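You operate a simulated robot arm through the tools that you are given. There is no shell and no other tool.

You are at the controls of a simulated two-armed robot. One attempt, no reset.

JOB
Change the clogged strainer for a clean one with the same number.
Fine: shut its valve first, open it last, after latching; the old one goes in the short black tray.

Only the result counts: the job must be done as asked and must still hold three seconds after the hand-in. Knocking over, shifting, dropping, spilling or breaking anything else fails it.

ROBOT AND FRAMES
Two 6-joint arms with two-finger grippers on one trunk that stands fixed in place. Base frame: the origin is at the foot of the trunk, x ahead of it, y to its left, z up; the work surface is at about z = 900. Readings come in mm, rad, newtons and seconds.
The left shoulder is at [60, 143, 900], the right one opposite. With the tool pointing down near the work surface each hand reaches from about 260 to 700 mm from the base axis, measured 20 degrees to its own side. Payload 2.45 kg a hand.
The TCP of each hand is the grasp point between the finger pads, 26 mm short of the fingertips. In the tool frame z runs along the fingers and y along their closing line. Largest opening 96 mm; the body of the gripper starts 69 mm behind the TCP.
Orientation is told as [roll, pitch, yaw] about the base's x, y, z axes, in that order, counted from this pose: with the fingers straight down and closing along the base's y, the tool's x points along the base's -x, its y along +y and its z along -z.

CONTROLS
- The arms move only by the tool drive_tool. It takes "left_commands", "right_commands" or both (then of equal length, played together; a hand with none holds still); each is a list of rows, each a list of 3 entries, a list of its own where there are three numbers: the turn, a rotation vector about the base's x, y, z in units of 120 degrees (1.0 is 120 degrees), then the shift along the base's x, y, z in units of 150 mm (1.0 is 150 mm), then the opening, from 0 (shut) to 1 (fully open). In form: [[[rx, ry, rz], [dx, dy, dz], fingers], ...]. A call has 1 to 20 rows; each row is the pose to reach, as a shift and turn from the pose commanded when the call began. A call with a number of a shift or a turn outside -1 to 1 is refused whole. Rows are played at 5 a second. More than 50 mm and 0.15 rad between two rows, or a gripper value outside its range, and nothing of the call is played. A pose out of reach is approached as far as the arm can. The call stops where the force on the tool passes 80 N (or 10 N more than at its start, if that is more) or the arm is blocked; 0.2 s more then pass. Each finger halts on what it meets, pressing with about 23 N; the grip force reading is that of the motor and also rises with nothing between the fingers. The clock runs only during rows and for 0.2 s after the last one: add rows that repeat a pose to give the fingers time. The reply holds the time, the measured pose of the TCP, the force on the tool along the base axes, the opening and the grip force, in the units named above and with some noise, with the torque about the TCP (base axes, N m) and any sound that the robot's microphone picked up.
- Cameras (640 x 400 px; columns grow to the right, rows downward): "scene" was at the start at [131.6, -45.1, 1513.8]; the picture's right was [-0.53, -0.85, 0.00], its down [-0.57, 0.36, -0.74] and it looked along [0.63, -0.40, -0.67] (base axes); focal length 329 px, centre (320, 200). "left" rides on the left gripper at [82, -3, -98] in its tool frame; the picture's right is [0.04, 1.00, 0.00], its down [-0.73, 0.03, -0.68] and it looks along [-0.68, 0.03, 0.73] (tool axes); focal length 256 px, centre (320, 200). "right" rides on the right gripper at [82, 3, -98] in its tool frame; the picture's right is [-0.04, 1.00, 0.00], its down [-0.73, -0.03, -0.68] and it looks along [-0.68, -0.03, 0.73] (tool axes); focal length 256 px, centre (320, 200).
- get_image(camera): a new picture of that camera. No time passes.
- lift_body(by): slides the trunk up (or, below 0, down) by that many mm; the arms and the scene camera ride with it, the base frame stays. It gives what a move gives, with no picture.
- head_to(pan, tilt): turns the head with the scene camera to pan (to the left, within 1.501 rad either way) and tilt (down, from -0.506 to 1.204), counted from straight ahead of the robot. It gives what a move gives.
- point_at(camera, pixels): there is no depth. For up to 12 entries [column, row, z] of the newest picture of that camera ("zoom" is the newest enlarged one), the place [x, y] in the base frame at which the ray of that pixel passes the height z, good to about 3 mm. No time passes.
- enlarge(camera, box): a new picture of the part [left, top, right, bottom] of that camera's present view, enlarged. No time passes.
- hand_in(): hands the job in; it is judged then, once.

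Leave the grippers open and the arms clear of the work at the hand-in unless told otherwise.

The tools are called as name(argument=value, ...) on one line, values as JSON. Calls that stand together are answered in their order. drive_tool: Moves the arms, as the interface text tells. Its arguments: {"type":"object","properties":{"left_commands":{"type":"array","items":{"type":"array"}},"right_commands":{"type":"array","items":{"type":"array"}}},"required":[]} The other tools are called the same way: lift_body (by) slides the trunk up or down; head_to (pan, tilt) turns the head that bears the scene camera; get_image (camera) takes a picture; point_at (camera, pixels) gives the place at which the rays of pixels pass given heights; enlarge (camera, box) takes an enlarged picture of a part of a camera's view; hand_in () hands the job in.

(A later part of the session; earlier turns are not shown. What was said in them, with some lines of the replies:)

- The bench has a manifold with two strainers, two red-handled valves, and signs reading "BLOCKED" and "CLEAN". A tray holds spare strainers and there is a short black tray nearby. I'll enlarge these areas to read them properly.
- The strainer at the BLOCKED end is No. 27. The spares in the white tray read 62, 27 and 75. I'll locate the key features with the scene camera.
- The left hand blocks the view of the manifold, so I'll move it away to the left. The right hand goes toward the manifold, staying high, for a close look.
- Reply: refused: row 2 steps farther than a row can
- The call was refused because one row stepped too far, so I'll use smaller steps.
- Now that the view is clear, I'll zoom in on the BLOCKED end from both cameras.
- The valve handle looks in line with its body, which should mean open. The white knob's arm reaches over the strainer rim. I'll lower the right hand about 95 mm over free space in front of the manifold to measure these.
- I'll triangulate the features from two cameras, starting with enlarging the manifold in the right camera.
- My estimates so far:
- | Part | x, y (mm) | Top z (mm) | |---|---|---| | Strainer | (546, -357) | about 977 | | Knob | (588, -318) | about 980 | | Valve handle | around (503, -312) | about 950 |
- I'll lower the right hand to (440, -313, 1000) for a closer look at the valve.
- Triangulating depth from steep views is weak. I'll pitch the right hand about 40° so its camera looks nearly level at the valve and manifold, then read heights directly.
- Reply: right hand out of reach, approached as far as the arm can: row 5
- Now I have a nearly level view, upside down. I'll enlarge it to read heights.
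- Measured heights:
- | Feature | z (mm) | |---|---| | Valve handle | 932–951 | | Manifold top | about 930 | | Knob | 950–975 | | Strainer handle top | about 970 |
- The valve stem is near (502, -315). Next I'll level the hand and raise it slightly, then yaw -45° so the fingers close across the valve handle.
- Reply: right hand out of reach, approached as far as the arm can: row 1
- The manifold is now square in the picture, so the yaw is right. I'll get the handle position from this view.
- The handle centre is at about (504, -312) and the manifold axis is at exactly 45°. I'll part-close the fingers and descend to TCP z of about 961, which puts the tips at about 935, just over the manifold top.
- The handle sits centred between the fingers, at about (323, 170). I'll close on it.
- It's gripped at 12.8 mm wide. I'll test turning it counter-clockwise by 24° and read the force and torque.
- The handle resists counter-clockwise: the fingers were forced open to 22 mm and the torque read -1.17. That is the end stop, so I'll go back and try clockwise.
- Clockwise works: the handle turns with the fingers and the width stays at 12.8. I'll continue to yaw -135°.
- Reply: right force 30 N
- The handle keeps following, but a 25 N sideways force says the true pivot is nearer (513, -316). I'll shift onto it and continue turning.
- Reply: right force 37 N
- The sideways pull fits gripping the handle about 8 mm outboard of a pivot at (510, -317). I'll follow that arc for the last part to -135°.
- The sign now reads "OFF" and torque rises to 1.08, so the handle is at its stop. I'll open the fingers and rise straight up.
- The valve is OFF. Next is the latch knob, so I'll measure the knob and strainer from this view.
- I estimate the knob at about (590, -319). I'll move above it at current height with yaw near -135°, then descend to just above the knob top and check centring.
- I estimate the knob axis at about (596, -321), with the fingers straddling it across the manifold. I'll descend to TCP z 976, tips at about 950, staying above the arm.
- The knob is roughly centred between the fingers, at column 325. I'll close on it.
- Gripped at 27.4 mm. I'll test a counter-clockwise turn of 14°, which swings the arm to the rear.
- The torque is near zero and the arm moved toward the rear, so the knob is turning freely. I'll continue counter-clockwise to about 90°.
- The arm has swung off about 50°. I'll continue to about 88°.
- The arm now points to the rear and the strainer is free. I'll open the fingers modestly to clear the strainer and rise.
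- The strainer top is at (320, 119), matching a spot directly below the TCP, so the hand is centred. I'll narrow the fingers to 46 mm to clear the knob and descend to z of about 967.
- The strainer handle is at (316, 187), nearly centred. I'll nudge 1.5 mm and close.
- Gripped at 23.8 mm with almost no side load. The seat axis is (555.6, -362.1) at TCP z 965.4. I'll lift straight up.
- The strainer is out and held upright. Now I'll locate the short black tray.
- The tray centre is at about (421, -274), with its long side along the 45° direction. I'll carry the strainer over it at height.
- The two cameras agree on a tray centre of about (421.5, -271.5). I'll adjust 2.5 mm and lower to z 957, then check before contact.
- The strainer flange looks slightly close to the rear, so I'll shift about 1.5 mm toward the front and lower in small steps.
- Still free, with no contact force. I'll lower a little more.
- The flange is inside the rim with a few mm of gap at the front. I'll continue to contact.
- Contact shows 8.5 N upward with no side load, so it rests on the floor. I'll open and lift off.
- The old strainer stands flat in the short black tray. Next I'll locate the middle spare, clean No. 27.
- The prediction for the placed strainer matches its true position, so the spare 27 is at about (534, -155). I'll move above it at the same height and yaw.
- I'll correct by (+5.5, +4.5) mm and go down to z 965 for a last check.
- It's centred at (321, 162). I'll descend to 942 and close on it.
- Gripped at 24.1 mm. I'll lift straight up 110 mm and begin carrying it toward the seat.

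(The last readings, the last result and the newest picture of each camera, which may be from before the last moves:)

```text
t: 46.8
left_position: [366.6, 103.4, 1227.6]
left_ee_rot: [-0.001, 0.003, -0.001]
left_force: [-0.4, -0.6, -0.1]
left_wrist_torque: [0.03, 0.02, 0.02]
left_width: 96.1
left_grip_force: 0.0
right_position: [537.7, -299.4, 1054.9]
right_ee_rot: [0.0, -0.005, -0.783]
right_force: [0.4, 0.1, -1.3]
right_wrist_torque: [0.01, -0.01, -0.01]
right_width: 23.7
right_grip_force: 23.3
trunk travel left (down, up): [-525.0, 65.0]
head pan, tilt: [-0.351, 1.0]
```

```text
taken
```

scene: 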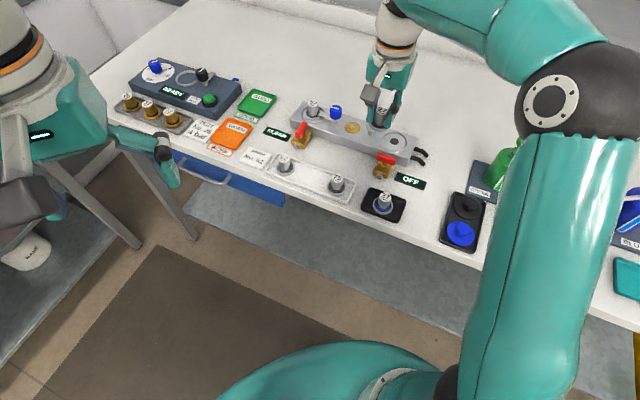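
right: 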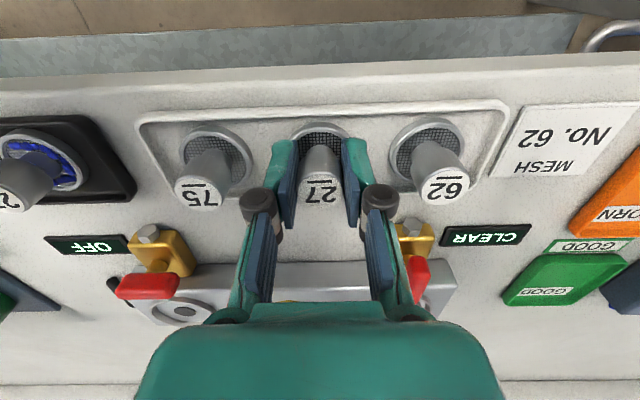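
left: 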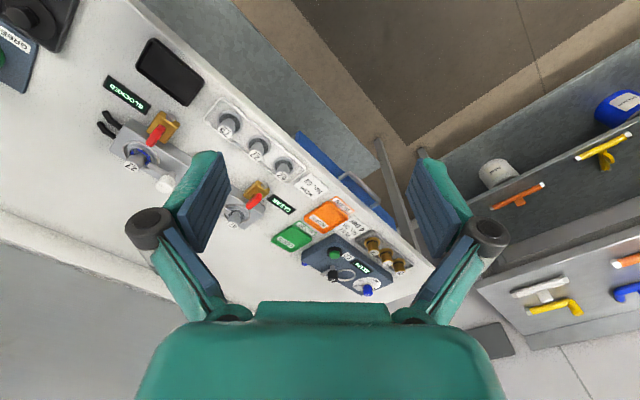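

By summing my commanded shifts, the exact return to the seat axis is (+0.107, -0.411) units. I'll move there and stop about 25 mm above the seat, then check.

drive_tool(right_commands=[[[0, 0, 0], [0.05, -0.2, 0], 0.1], [[0, 0, 0], [0.107, -0.411, 0], 0.1], [[0, 0, 0], [0.107, -0.411, -0.2], 0.1], [[0, 0, 0], [0.107, -0.411, -0.4], 0.1], [[0, 0, 0], [0.107, -0.411, -0.42], 0.1], [[0, 0, 0], [0.107, -0.411, -0.42], 0.1]])

enlarge(camera="right", box=[220, 60, 420, 220])

enlarge(camera="scene", box=[350, 70, 450, 180])

```text
t: 48.2
left_position: [367.9, 102.6, 1229.4]
left_ee_rot: [-0.001, 0.004, 0.001]
left_force: [0.2, 0.3, 0.0]
left_wrist_torque: [0.0, 0.0, 0.0]
left_width: 95.9
left_grip_force: 0.1
right_position: [554.4, -362.7, 991.6]
right_ee_rot: [-0.002, -0.005, -0.785]
right_force: [0.2, -0.2, -1.1]
right_wrist_torque: [0.02, -0.02, 0.0]
right_width: 23.8
right_grip_force: 23.1
trunk travel left (down, up): [-525.0, 65.0]
head pan, tilt: [-0.351, 1.0]
```

```text
2.50 times, centred on (320, 140) of right
```

zoom: 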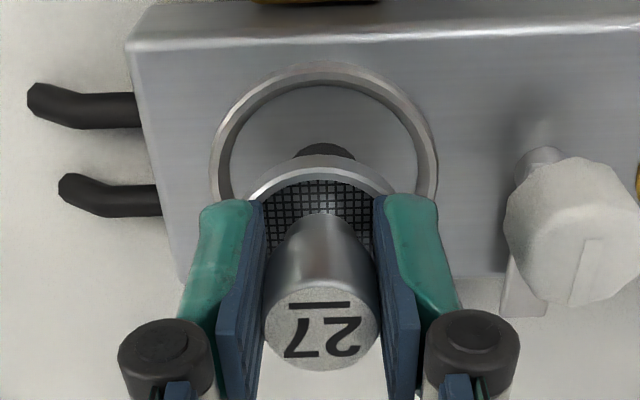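

```text
3.64 times, centred on (400, 125) of scene
```

zoom: 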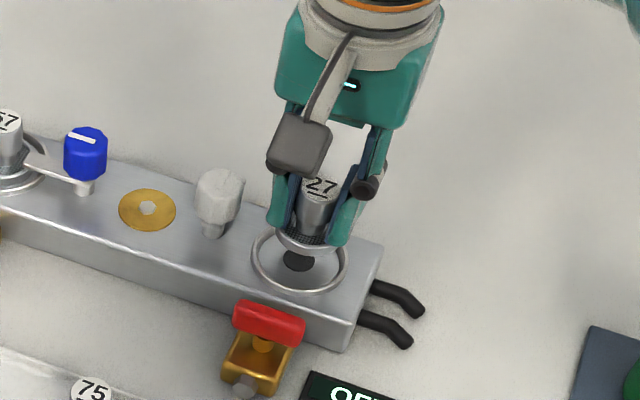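

The seat ring and the strainer are aligned sideways. I'll check the front-back alignment from the rim positions.

point_at(camera="right", pixels=[[320, 122, 960], [320, 122, 956], [321, 86, 934], [321, 92, 930], [320, 188, 994]])

point_at(camera="zoom", pixels=[[252, 268, 934], [347, 262, 934], [298, 228, 934], [300, 292, 934], [320, 185, 994]])

```text
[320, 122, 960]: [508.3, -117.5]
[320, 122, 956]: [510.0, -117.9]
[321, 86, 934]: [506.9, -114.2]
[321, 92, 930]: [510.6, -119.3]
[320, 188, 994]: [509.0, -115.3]
```

```text
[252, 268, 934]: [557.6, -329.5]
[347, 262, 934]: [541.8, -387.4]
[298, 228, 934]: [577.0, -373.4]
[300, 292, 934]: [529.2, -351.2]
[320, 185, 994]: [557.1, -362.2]
```

That picture was stale, so I'll refresh it and query again.

get_image(camera="right")

point_at(camera="right", pixels=[[320, 122, 960], [320, 122, 956], [321, 86, 934], [321, 92, 930], [320, 188, 994]])

```text
taken
```

right: 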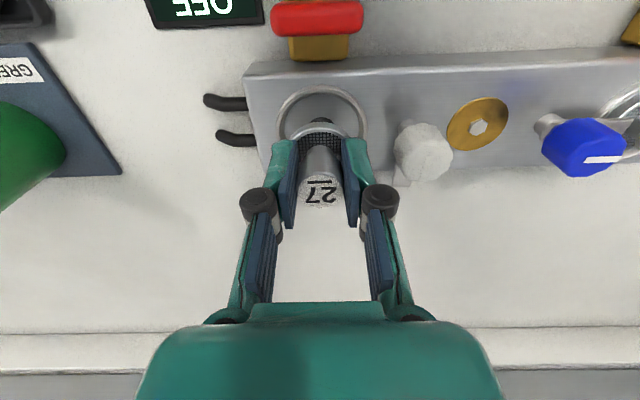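

```text
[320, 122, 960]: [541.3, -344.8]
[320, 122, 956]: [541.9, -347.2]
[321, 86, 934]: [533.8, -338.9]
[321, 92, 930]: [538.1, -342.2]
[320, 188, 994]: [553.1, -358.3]
```

Both cameras put the strainer on the seat axis within about 1 mm. I'll lower slowly.

drive_tool(right_commands=[[[0, 0, 0], [0, 0, -0.05], 0.1], [[0, 0, 0], [0, 0, -0.1], 0.1], [[0, 0, 0], [0, 0, -0.13], 0.1], [[0, 0, 0], [0, 0, -0.145], 0.1], [[0, 0, 0], [0, 0, -0.155], 0.1]])

enlarge(camera="right", box=[220, 60, 420, 220])

```text
t: 49.4
left_position: [367.6, 102.4, 1228.5]
left_ee_rot: [-0.002, 0.002, 0.0]
left_force: [0.2, -0.7, -0.3]
left_wrist_torque: [0.01, -0.02, -0.02]
left_width: 95.8
left_grip_force: 0.1
right_position: [555.6, -362.0, 968.3]
right_ee_rot: [-0.001, -0.002, -0.782]
right_force: [0.8, -0.5, -2.1]
right_wrist_torque: [-0.02, 0.02, -0.03]
right_width: 23.9
right_grip_force: 22.6
trunk travel left (down, up): [-525.0, 65.0]
head pan, tilt: [-0.351, 1.0]
```

```text
2.50 times, centred on (320, 140) of right
```

zoom: 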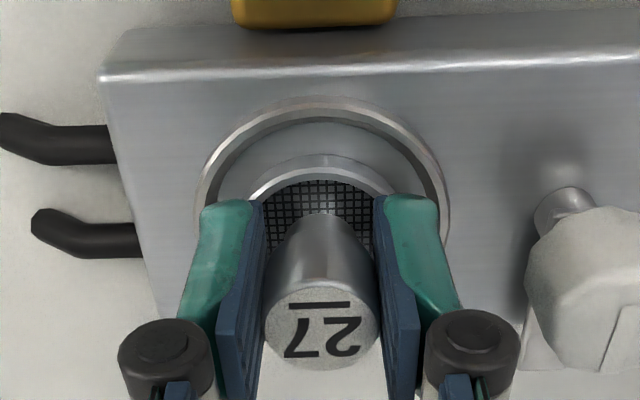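

Not touching yet. The rim geometry suggests the strainer sits about 2 mm toward the rear of the seat centre, so I'll shift 2 mm forward and lower to contact.

drive_tool(right_commands=[[[0, 0, 0], [-0.01, 0.01, 0], 0.1], [[0, 0, 0], [-0.01, 0.01, -0.01], 0.1], [[0, 0, 0], [-0.01, 0.01, -0.018], 0.1]])

enlarge(camera="right", box=[220, 60, 420, 220])

enlarge(camera="scene", box=[350, 70, 450, 180])

```text
t: 50.2
left_position: [365.7, 103.5, 1229.6]
left_ee_rot: [-0.002, 0.0, 0.001]
left_force: [0.7, 0.1, -0.1]
left_wrist_torque: [0.06, -0.01, 0.0]
left_width: 95.9
left_grip_force: 0.2
right_position: [554.4, -360.7, 966.4]
right_ee_rot: [0.001, -0.007, -0.783]
right_force: [1.7, -2.3, 9.8]
right_wrist_torque: [-0.04, 0.02, -0.01]
right_width: 24.0
right_grip_force: 23.4
trunk travel left (down, up): [-525.0, 65.0]
head pan, tilt: [-0.351, 1.0]
```

```text
2.50 times, centred on (320, 140) of right
```

zoom: 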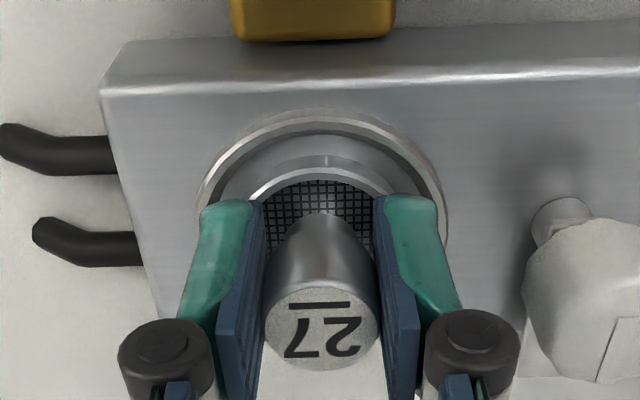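

```text
3.64 times, centred on (400, 125) of scene
```

zoom: 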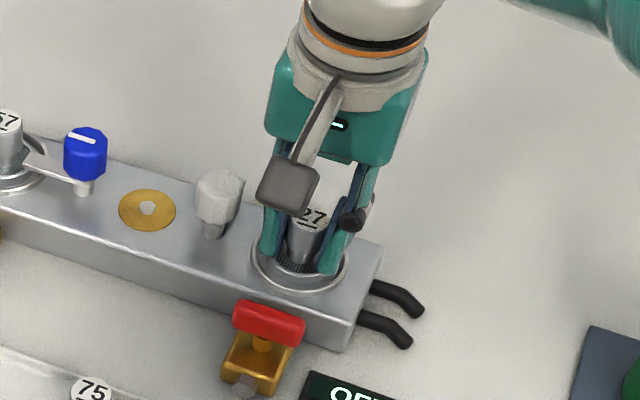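

Contact shows about 10 N at z 966, the same level as the original strainer, so it's on the seat. I'll release, rise and inspect.

drive_tool(right_commands=[[[0, 0, 0], [0, 0, 0.007], 0.32], [[0, 0, 0], [0, 0, 0.007], 0.42], [[0, 0, 0], [0, 0, 0.007], 0.42], [[0, 0, 0], [0, 0, 0.1], 0.42], [[0, 0, 0], [0, 0, 0.3], 0.42], [[0, 0, 0], [0, 0, 0.5], 0.42], [[0, 0, 0], [0, 0, 0.5], 0.42]])

enlarge(camera="right", box=[220, 40, 450, 180])

enlarge(camera="scene", box=[350, 70, 450, 180])

```text
t: 51.8
left_position: [366.7, 102.3, 1229.1]
left_ee_rot: [-0.002, 0.001, 0.001]
left_force: [0.6, -0.3, -0.9]
left_wrist_torque: [0.03, 0.04, 0.01]
left_width: 96.2
left_grip_force: 0.0
right_position: [552.6, -360.4, 1041.6]
right_ee_rot: [-0.003, -0.003, -0.783]
right_force: [0.2, -0.4, -0.3]
right_wrist_torque: [-0.02, 0.02, 0.08]
right_width: 40.5
right_grip_force: 0.1
trunk travel left (down, up): [-525.0, 65.0]
head pan, tilt: [-0.351, 1.0]
```

```text
2.78 times, centred on (335, 110) of right
```

zoom: 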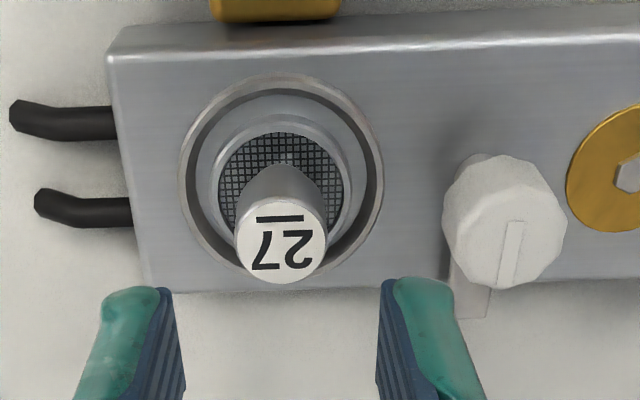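

```text
3.64 times, centred on (400, 125) of scene
```

zoom: 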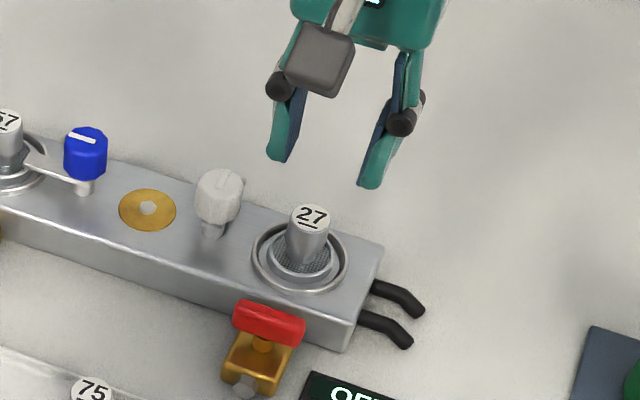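

The clean 27 is upright and concentric in the seat ring. For the latch, I'll go back over the knob along the exact reverse of my earlier shifts, then down and close.

drive_tool(right_commands=[[[0, 0, -0.011], [0.15, 0.13, 0.03], 0.43], [[0, 0, -0.022], [0.289, 0.249, 0.03], 0.43], [[0, 0, -0.022], [0.289, 0.249, 0.03], 0.43], [[0, 0, -0.022], [0.289, 0.249, -0.15], 0.43], [[0, 0, -0.022], [0.289, 0.249, -0.2], 0.43], [[0, 0, -0.022], [0.289, 0.249, -0.2], 0.43]])

get_image(camera="right")

```text
t: 53.2
left_position: [366.8, 103.2, 1229.8]
left_ee_rot: [-0.003, 0.002, 0.0]
left_force: [0.0, 0.2, 0.0]
left_wrist_torque: [0.0, -0.04, 0.02]
left_width: 96.0
left_grip_force: 0.0
right_position: [597.3, -322.7, 1008.7]
right_ee_rot: [-0.002, -0.003, -0.831]
right_force: [0.4, -0.3, 0.6]
right_wrist_torque: [0.03, 0.03, -0.01]
right_width: 40.9
right_grip_force: 0.1
trunk travel left (down, up): [-525.0, 65.0]
head pan, tilt: [-0.351, 1.0]
```

```text
taken
```

right: 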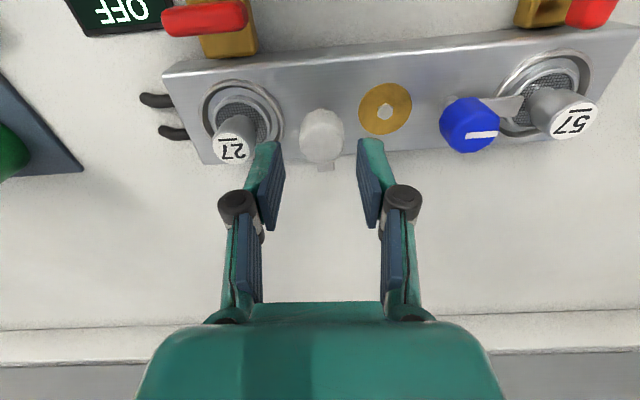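

The knob is centred between the fingers at (321, 138). I'll descend to the earlier grip height and close.

drive_tool(right_commands=[[[0, 0, 0], [0, 0, -0.1], 0.43], [[0, 0, 0], [0, 0, -0.18], 0.43], [[0, 0, 0], [0, 0, -0.215], 0.43], [[0, 0, 0], [0, 0, -0.215], 0.3], [[0, 0, 0], [0, 0, -0.215], 0.15], [[0, 0, 0], [0, 0, -0.215], 0.15], [[0, 0, 0], [0, 0, -0.215], 0.15]])

get_image(camera="right")

```text
t: 54.8
left_position: [368.4, 103.3, 1228.5]
left_ee_rot: [-0.002, 0.002, 0.001]
left_force: [-0.1, 0.4, 0.8]
left_wrist_torque: [-0.02, 0.02, -0.03]
left_width: 96.1
left_grip_force: 0.0
right_position: [597.6, -322.0, 977.1]
right_ee_rot: [-0.001, -0.003, -0.828]
right_force: [7.7, 5.1, 1.0]
right_wrist_torque: [0.01, -0.59, -0.02]
right_width: 27.6
right_grip_force: 45.4
trunk travel left (down, up): [-525.0, 65.0]
head pan, tilt: [-0.351, 1.0]
```

```text
taken
```

right: 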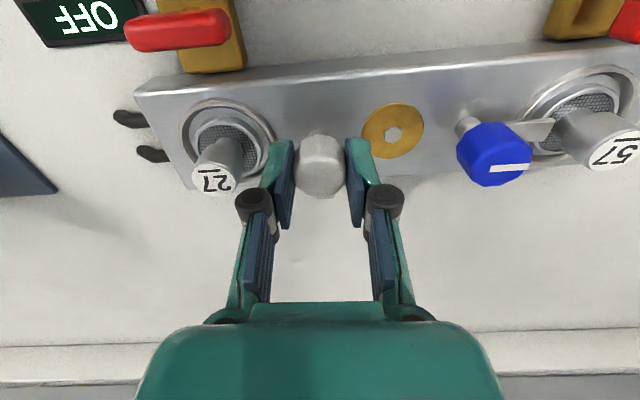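

Gripped at 27.6. I'll turn clockwise to swing the arm back over the strainer, first about 54°.

drive_tool(right_commands=[[[0, 0, -0.05], [0.005, 0.005, 0], 0.15], [[0, 0, -0.1], [0.005, 0.005, 0], 0.15], [[0, 0, -0.15], [0.005, 0.005, 0], 0.15], [[0, 0, -0.2], [0.005, 0.005, 0], 0.15], [[0, 0, -0.25], [0.005, 0.005, 0], 0.15], [[0, 0, -0.3], [0.005, 0.005, 0], 0.15], [[0, 0, -0.35], [0.005, 0.005, 0], 0.15], [[0, 0, -0.4], [0.005, 0.005, 0], 0.15], [[0, 0, -0.45], [0.005, 0.005, 0], 0.15]])

enlarge(camera="scene", box=[350, 70, 450, 180])

get_image(camera="right")

```text
t: 56.8
left_position: [368.0, 103.2, 1228.4]
left_ee_rot: [-0.003, 0.0, 0.0]
left_force: [0.1, 0.7, -0.4]
left_wrist_torque: [0.0, 0.01, 0.0]
left_width: 96.1
left_grip_force: 0.1
right_position: [597.6, -320.9, 977.8]
right_ee_rot: [-0.005, -0.003, -1.776]
right_force: [-4.6, 4.2, -7.8]
right_wrist_torque: [0.59, -0.03, -0.03]
right_width: 27.7
right_grip_force: 44.8
trunk travel left (down, up): [-525.0, 65.0]
head pan, tilt: [-0.351, 1.0]
```

```text
3.64 times, centred on (400, 125) of scene
```

zoom: 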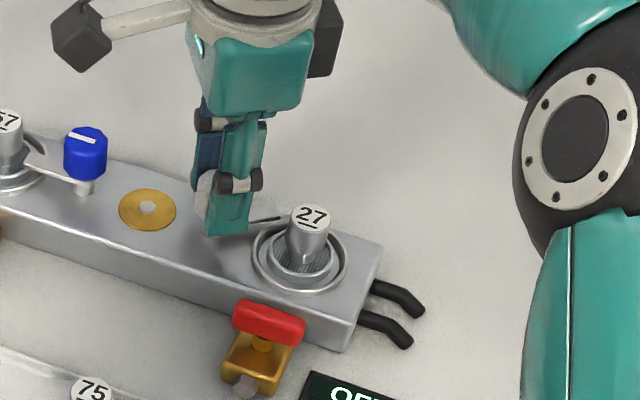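

```text
taken
```

right: 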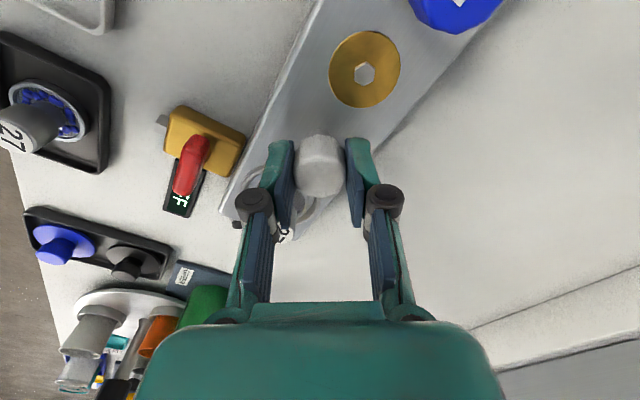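

drive_tool(right_commands=[[[0, 0, -0.04], [0, 0, 0], 0.15], [[0, 0, -0.08], [0, 0, 0], 0.15], [[0, 0, -0.12], [0, 0, 0], 0.15], [[0, 0, -0.16], [0, 0, 0], 0.15], [[0, 0, -0.2], [0, 0, 0], 0.15]])

enlarge(camera="scene", box=[350, 70, 450, 180])

enlarge(camera="right", box=[220, 110, 420, 260])

```text
t: 58.0
left_position: [367.1, 103.2, 1229.2]
left_ee_rot: [-0.002, 0.001, 0.001]
left_force: [-0.5, -0.4, -0.2]
left_wrist_torque: [0.01, -0.02, 0.0]
left_width: 95.7
left_grip_force: 0.1
right_position: [598.1, -322.5, 978.3]
right_ee_rot: [-0.003, -0.004, -2.192]
right_force: [-11.0, 8.7, -13.9]
right_wrist_torque: [0.77, 0.08, 0.02]
right_width: 27.6
right_grip_force: 45.0
trunk travel left (down, up): [-525.0, 65.0]
head pan, tilt: [-0.351, 1.0]
```

```text
3.64 times, centred on (400, 125) of scene
```

zoom: 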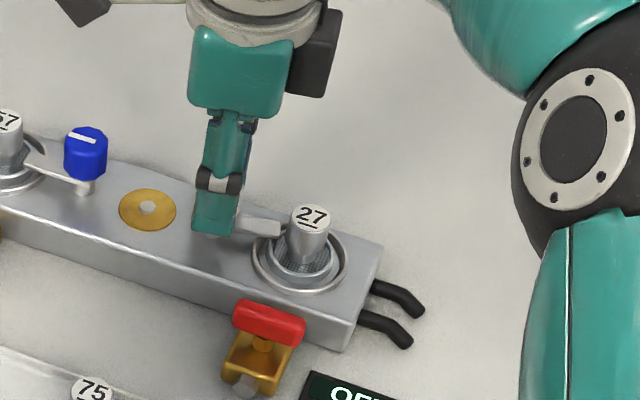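

```text
2.67 times, centred on (320, 185) of right
```

zoom: 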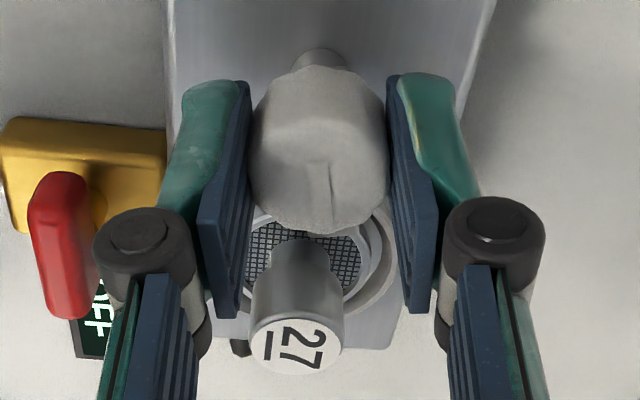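

The arm swings freely above the flange. I'll finish the last ~10° to the original latched angle and feel for the stop.

drive_tool(right_commands=[[[0, 0, -0.03], [0, 0, -0.005], 0.15], [[0, 0, -0.06], [0, 0, -0.008], 0.15], [[0, 0, -0.08], [0, 0, -0.008], 0.15], [[0, 0, -0.09], [0, 0, -0.008], 0.15], [[0, 0, -0.09], [0, 0, -0.008], 0.15]])

enlarge(camera="scene", box=[350, 70, 450, 180])

enlarge(camera="right", box=[220, 110, 420, 260])

```text
t: 59.2
left_position: [366.1, 103.5, 1227.5]
left_ee_rot: [-0.001, 0.0, 0.0]
left_force: [0.1, 0.3, -0.3]
left_wrist_torque: [0.0, 0.0, 0.02]
left_width: 96.0
left_grip_force: 0.0
right_position: [597.7, -322.3, 977.1]
right_ee_rot: [0.0, -0.003, -2.379]
right_force: [-9.3, 5.6, -3.4]
right_wrist_torque: [-0.22, 0.64, 0.0]
right_width: 27.7
right_grip_force: 45.0
trunk travel left (down, up): [-525.0, 65.0]
head pan, tilt: [-0.351, 1.0]
```

```text
3.64 times, centred on (400, 125) of scene
```

zoom: 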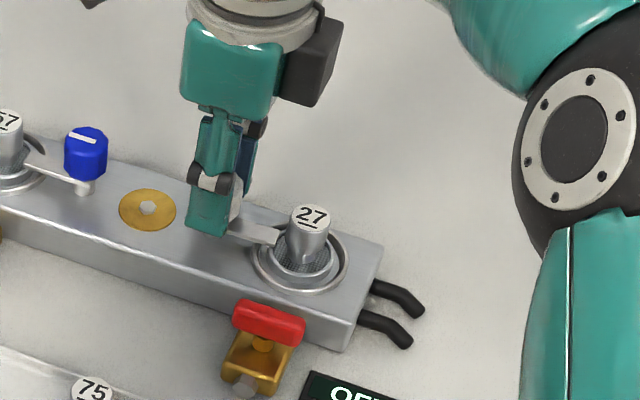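

```text
2.67 times, centred on (320, 185) of right
```

zoom: 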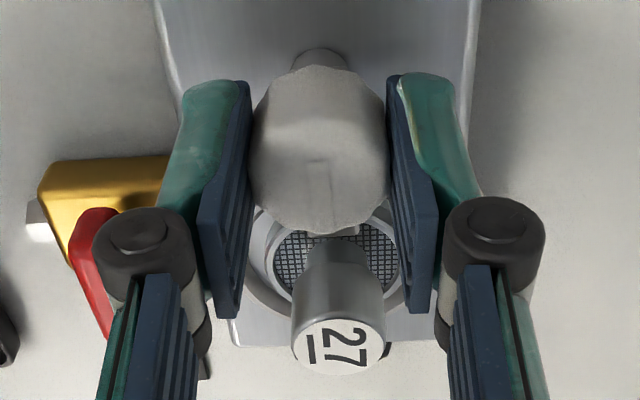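

Back at the original angle with no resistance. I'll release, rise and inspect the latch alignment.

drive_tool(right_commands=[[[0, 0, 0], [0, 0, 0], 0.35], [[0, 0, 0], [0, 0, 0], 0.55], [[0, 0, 0], [0, 0, 0], 0.55], [[0, 0, 0], [0, 0, 0.1], 0.55], [[0, 0, 0], [0, 0, 0.3], 0.55], [[0, 0, 0], [0, 0, 0.45], 0.55], [[0, 0, 0], [0, 0, 0.45], 0.55]])

enlarge(camera="scene", box=[350, 70, 450, 180])

enlarge(camera="right", box=[240, 70, 420, 210])

```text
t: 60.8
left_position: [368.2, 102.3, 1227.6]
left_ee_rot: [-0.003, 0.001, -0.001]
left_force: [0.2, -0.4, 0.5]
left_wrist_torque: [0.02, 0.0, 0.02]
left_width: 96.2
left_grip_force: 0.0
right_position: [598.6, -322.5, 1044.5]
right_ee_rot: [-0.002, -0.005, -2.379]
right_force: [0.1, 0.4, 0.7]
right_wrist_torque: [-0.01, 0.0, -0.02]
right_width: 52.7
right_grip_force: 0.0
trunk travel left (down, up): [-525.0, 65.0]
head pan, tilt: [-0.351, 1.0]
```

```text
3.64 times, centred on (400, 125) of scene
```

zoom: 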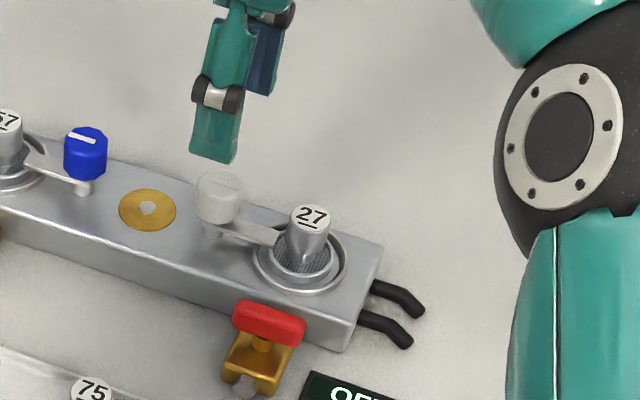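

```text
2.86 times, centred on (330, 140) of right
```

zoom: 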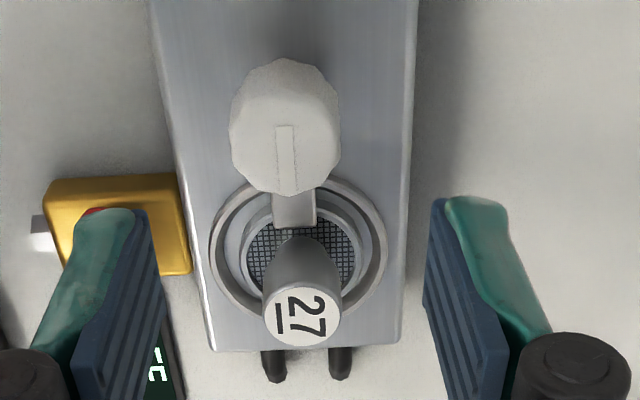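

The latch arm lies over the strainer rim, aligned as it was originally. Last is the valve. I'll return above its handle by the exact reverse shifts, keeping the same yaw.

drive_tool(right_commands=[[[0, 0, 0], [-0.27, 0.03, 0], 0.4], [[0, 0, -0.003], [-0.548, 0.063, 0], 0.4], [[0, 0, -0.003], [-0.548, 0.063, -0.2], 0.4], [[0, 0, -0.003], [-0.548, 0.063, -0.3], 0.4], [[0, 0, -0.003], [-0.548, 0.063, -0.3], 0.4]])

get_image(camera="right")

enlarge(camera="scene", box=[330, 80, 450, 200])

```text
t: 62.0
left_position: [368.3, 102.4, 1228.6]
left_ee_rot: [-0.001, 0.002, 0.0]
left_force: [-0.5, 0.2, -0.1]
left_wrist_torque: [-0.01, -0.03, 0.0]
left_width: 96.0
left_grip_force: 0.0
right_position: [515.7, -313.1, 998.2]
right_ee_rot: [-0.001, -0.004, -2.386]
right_force: [0.9, 0.4, -0.7]
right_wrist_torque: [0.02, 0.02, 0.0]
right_width: 38.4
right_grip_force: 0.0
trunk travel left (down, up): [-525.0, 65.0]
head pan, tilt: [-0.351, 1.0]
```

```text
taken
```

right: 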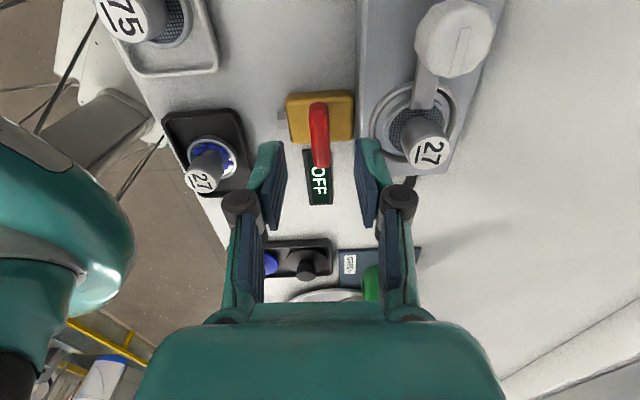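

```text
3.33 times, centred on (390, 140) of scene
```

zoom: 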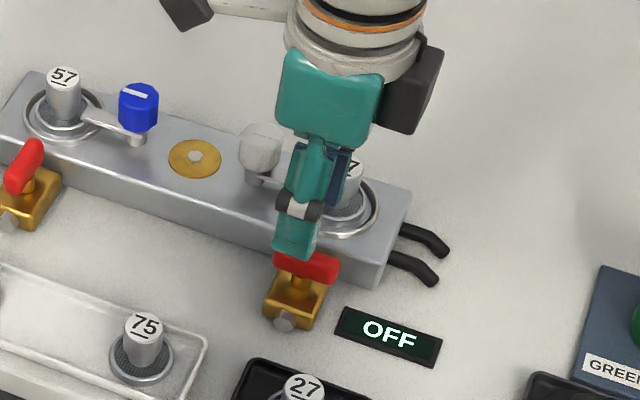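

The handle is centred at column 319 between the fingers. I'll descend to the earlier height and close.

drive_tool(right_commands=[[[0, 0, 0], [0, 0, -0.12], 0.4], [[0, 0, 0], [0, 0, -0.22], 0.4], [[0, 0, 0], [0, 0, -0.25], 0.4], [[0, 0, 0], [0, 0, -0.25], 0.2], [[0, 0, 0], [0, 0, -0.25], 0.05], [[0, 0, 0], [0, 0, -0.25], 0.05], [[0, 0, 0], [0, 0, -0.25], 0.05]])

get_image(camera="right")

```text
t: 63.6
left_position: [367.2, 103.5, 1229.2]
left_ee_rot: [-0.001, 0.002, 0.0]
left_force: [0.5, -0.6, 0.5]
left_wrist_torque: [0.0, -0.01, -0.01]
left_width: 96.2
left_grip_force: 0.1
right_position: [517.0, -312.8, 961.1]
right_ee_rot: [0.0, -0.003, -2.385]
right_force: [0.5, -2.5, -0.2]
right_wrist_torque: [-0.13, 0.0, 0.89]
right_width: 13.3
right_grip_force: 39.3
trunk travel left (down, up): [-525.0, 65.0]
head pan, tilt: [-0.351, 1.0]
```

```text
taken
```

right: 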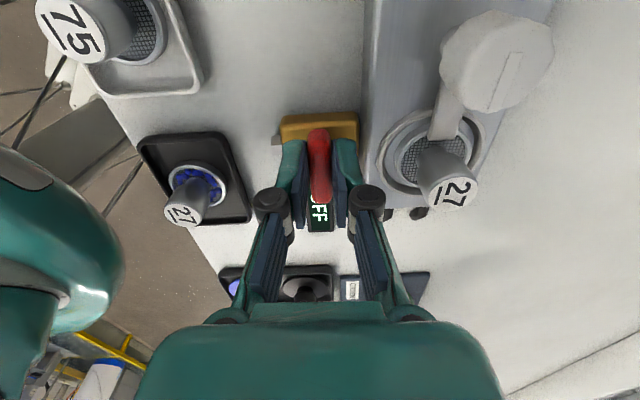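

Gripped. I'll turn it counter-clockwise along the arc about the pivot (510, -317), in 7.5° steps, first to 45°.

drive_tool(right_commands=[[[0, 0, 0.0625], [-0.006, 0.005, 0], 0.05], [[0, 0, 0.125], [-0.011, 0.009, 0], 0.05], [[0, 0, 0.1875], [-0.017, 0.012, 0], 0.05], [[0, 0, 0.25], [-0.023, 0.014, 0], 0.05], [[0, 0, 0.3125], [-0.03, 0.016, 0], 0.05], [[0, 0, 0.375], [-0.037, 0.017, 0], 0.05]])

get_image(camera="right")

```text
t: 65.0
left_position: [368.1, 102.8, 1228.7]
left_ee_rot: [0.001, 0.003, -0.001]
left_force: [0.2, 0.3, 0.0]
left_wrist_torque: [-0.02, 0.03, -0.04]
left_width: 96.1
left_grip_force: 0.0
right_position: [511.3, -310.4, 961.5]
right_ee_rot: [0.003, -0.003, -1.599]
right_force: [7.9, -7.6, 9.0]
right_wrist_torque: [0.23, -0.25, 0.03]
right_width: 12.8
right_grip_force: 39.7
trunk travel left (down, up): [-525.0, 65.0]
head pan, tilt: [-0.351, 1.0]
```

```text
taken
```

right: 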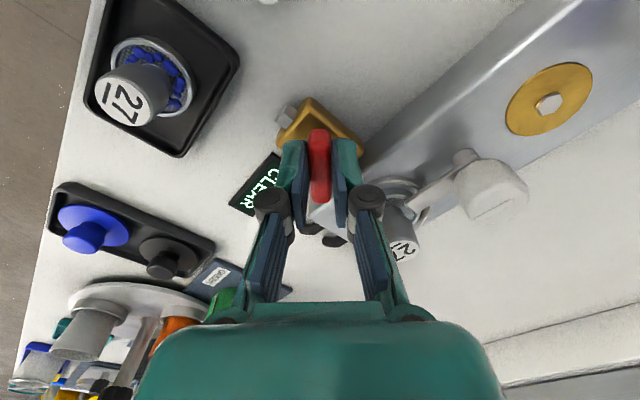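

The sign already reads CLEAR. I'll continue to the fully open position, the original angle.

drive_tool(right_commands=[[[0, 0, 0.0625], [-0.007, -0.001, 0], 0.05], [[0, 0, 0.125], [-0.013, -0.002, 0], 0.05], [[0, 0, 0.1875], [-0.02, -0.004, 0], 0.05], [[0, 0, 0.25], [-0.026, -0.007, 0], 0.05], [[0, 0, 0.3125], [-0.032, -0.011, 0], 0.05], [[0, 0, 0.375], [-0.037, -0.015, 0], 0.05], [[0, 0, 0.4], [-0.039, -0.016, 0], 0.05], [[0, 0, 0.4], [-0.039, -0.016, 0], 0.05]])

get_image(camera="right")

enlarge(camera="scene", box=[330, 80, 450, 200])

```text
t: 66.8
left_position: [368.2, 102.7, 1227.9]
left_ee_rot: [-0.001, 0.002, 0.001]
left_force: [0.1, 0.2, 0.7]
left_wrist_torque: [-0.02, -0.01, 0.0]
left_width: 96.2
left_grip_force: 0.1
right_position: [507.0, -312.6, 962.3]
right_ee_rot: [0.0, -0.006, -0.764]
right_force: [15.5, -2.9, 19.0]
right_wrist_torque: [0.14, -0.18, -0.83]
right_width: 12.9
right_grip_force: 39.4
trunk travel left (down, up): [-525.0, 65.0]
head pan, tilt: [-0.351, 1.0]
```

```text
taken
```

right: 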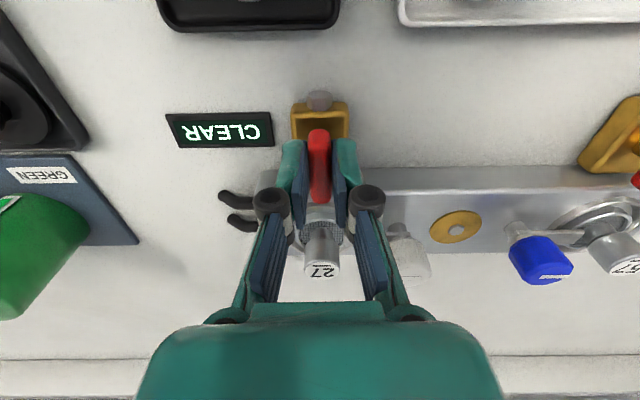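

```text
3.33 times, centred on (390, 140) of scene
```

zoom: 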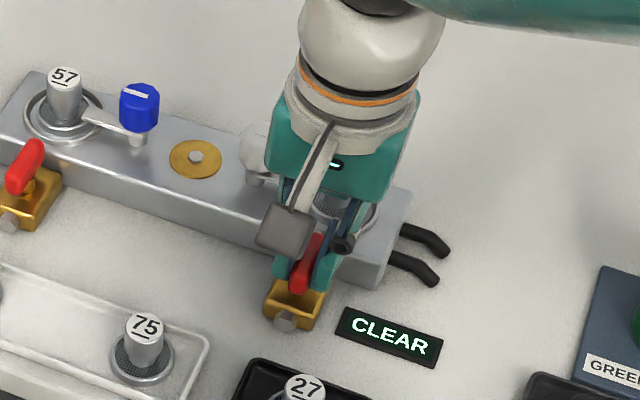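

The valve is at its open stop, with torque -0.83, and the sign reads CLEAR. I'll open the fingers, rise straight up and check everything.

drive_tool(right_commands=[[[0, 0, 0], [0, 0, 0.005], 0.2], [[0, 0, 0], [0, 0, 0.005], 0.4], [[0, 0, 0], [0, 0, 0.005], 0.4], [[0, 0, 0], [0, 0, 0.1], 0.4], [[0, 0, 0], [0, 0, 0.3], 0.4], [[0, 0, 0], [0, 0, 0.6], 0.5], [[0, 0, 0], [0, 0, 0.9], 0.7], [[0, 0, 0], [-0.2, 0, 1], 1], [[0, 0, 0], [-0.5, 0, 1], 1], [[0, 0, 0], [-0.8, 0, 1], 1], [[0, 0, 0], [-0.8, 0, 1], 1]])

get_image(camera="scene")

enlarge(camera="scene", box=[250, 80, 450, 230])

get_image(camera="right")

```text
t: 69.2
left_position: [369.0, 102.3, 1228.9]
left_ee_rot: [-0.002, 0.001, 0.0]
left_force: [-0.1, -0.5, -0.4]
left_wrist_torque: [0.01, 0.01, 0.0]
left_width: 96.2
left_grip_force: 0.2
right_position: [384.3, -312.1, 1107.5]
right_ee_rot: [-0.002, -0.003, -0.764]
right_force: [0.1, 0.6, -0.2]
right_wrist_torque: [-0.04, 0.01, 0.0]
right_width: 96.0
right_grip_force: 0.0
trunk travel left (down, up): [-525.0, 65.0]
head pan, tilt: [-0.351, 1.0]
```

```text
taken
```

scene: 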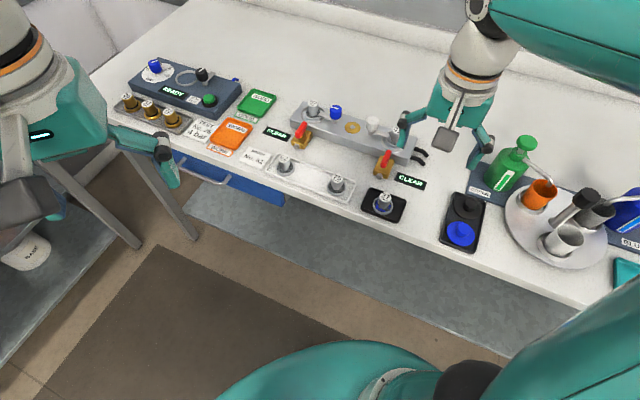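

```text
2.67 times, centred on (350, 155) of scene
```

zoom: 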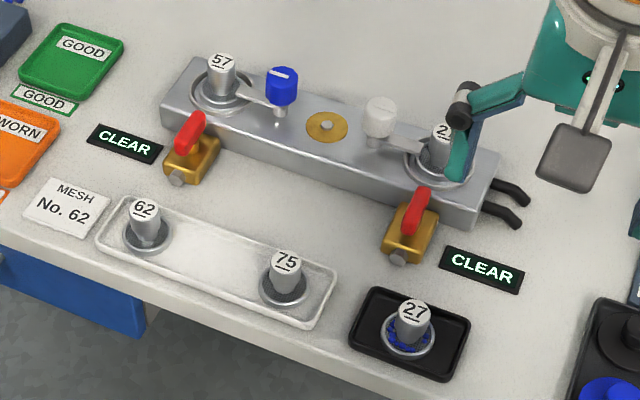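

```text
taken
```

right: 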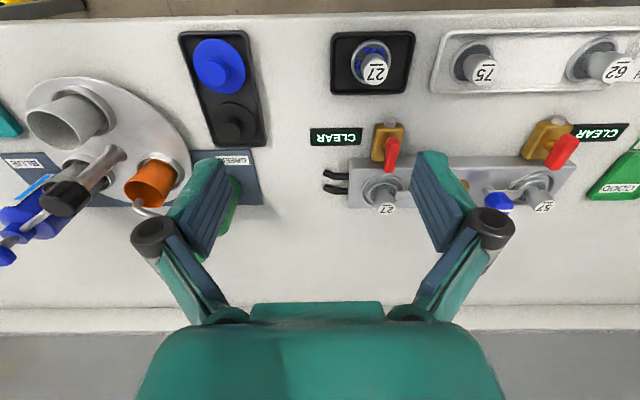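

Both signs read CLEAR, the clean 27 is latched and the old 27 is in the short black tray. I'll raise the right hand clear of the work and take a last look.

drive_tool(right_commands=[[[0, 0, 0], [0, 0, 0.3], 1], [[0, 0, 0], [0, 0, 0.6], 1], [[0, 0, 0], [-0.2, -0.1, 0.8], 1], [[0, 0, 0], [-0.4, -0.2, 0.9], 1], [[0, 0, 0], [-0.4, -0.2, 0.9], 1]])

enlarge(camera="scene", box=[330, 90, 450, 220])

get_image(camera="scene")

```text
t: 70.4
left_position: [367.1, 103.0, 1228.5]
left_ee_rot: [0.0, 0.003, 0.0]
left_force: [0.2, -0.9, -0.1]
left_wrist_torque: [0.01, 0.01, -0.03]
left_width: 96.0
left_grip_force: 0.1
right_position: [324.8, -341.7, 1245.1]
right_ee_rot: [-0.001, -0.003, -0.763]
right_force: [0.1, 1.4, 0.3]
right_wrist_torque: [0.01, 0.02, -0.01]
right_width: 95.9
right_grip_force: 0.1
trunk travel left (down, up): [-525.0, 65.0]
head pan, tilt: [-0.351, 1.0]
```

```text
3.08 times, centred on (390, 155) of scene
```

zoom: 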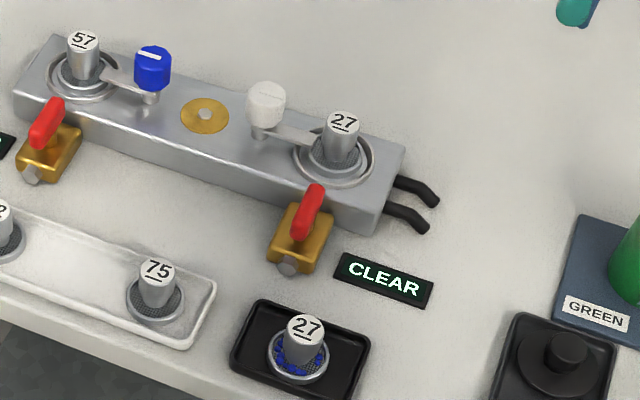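

```text
taken
```

scene: 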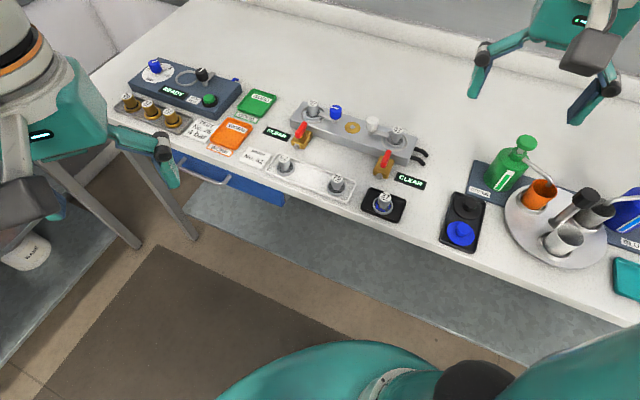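

Everything checks out:
- The clean 27 is seated with the latch arm over its rim.
- The valve is open and the sign reads CLEAR.
- The old 27 is upright in the short black tray, and nothing else has been disturbed.
- Both grippers are open and clear of the work.

I'm handing in.

hand_in()

```text
The job is handed in.
```

I swapped the clogged No. 27 strainer for the clean No. 27 and handed the job in; no verdict has come back.

- **Order:** I shut the valve first (the sign read OFF), then unlatched and swapped the strainer. I latched the new one before opening the valve again.
- **New strainer:** it sits centred in its seat with the latch arm back at its original angle over the rim. The sign by that valve, which read BLOCKED at the start, now reads CLEAR.
- **Old strainer:** it stands upright in the short black tray.
- **Everything else:** nothing else looked moved in the final pictures. Both grippers are open and clear of the work.

While finding which way the valve turns, I first turned its handle the wrong way against its stop. It did not move, and the valve worked normally afterwards.
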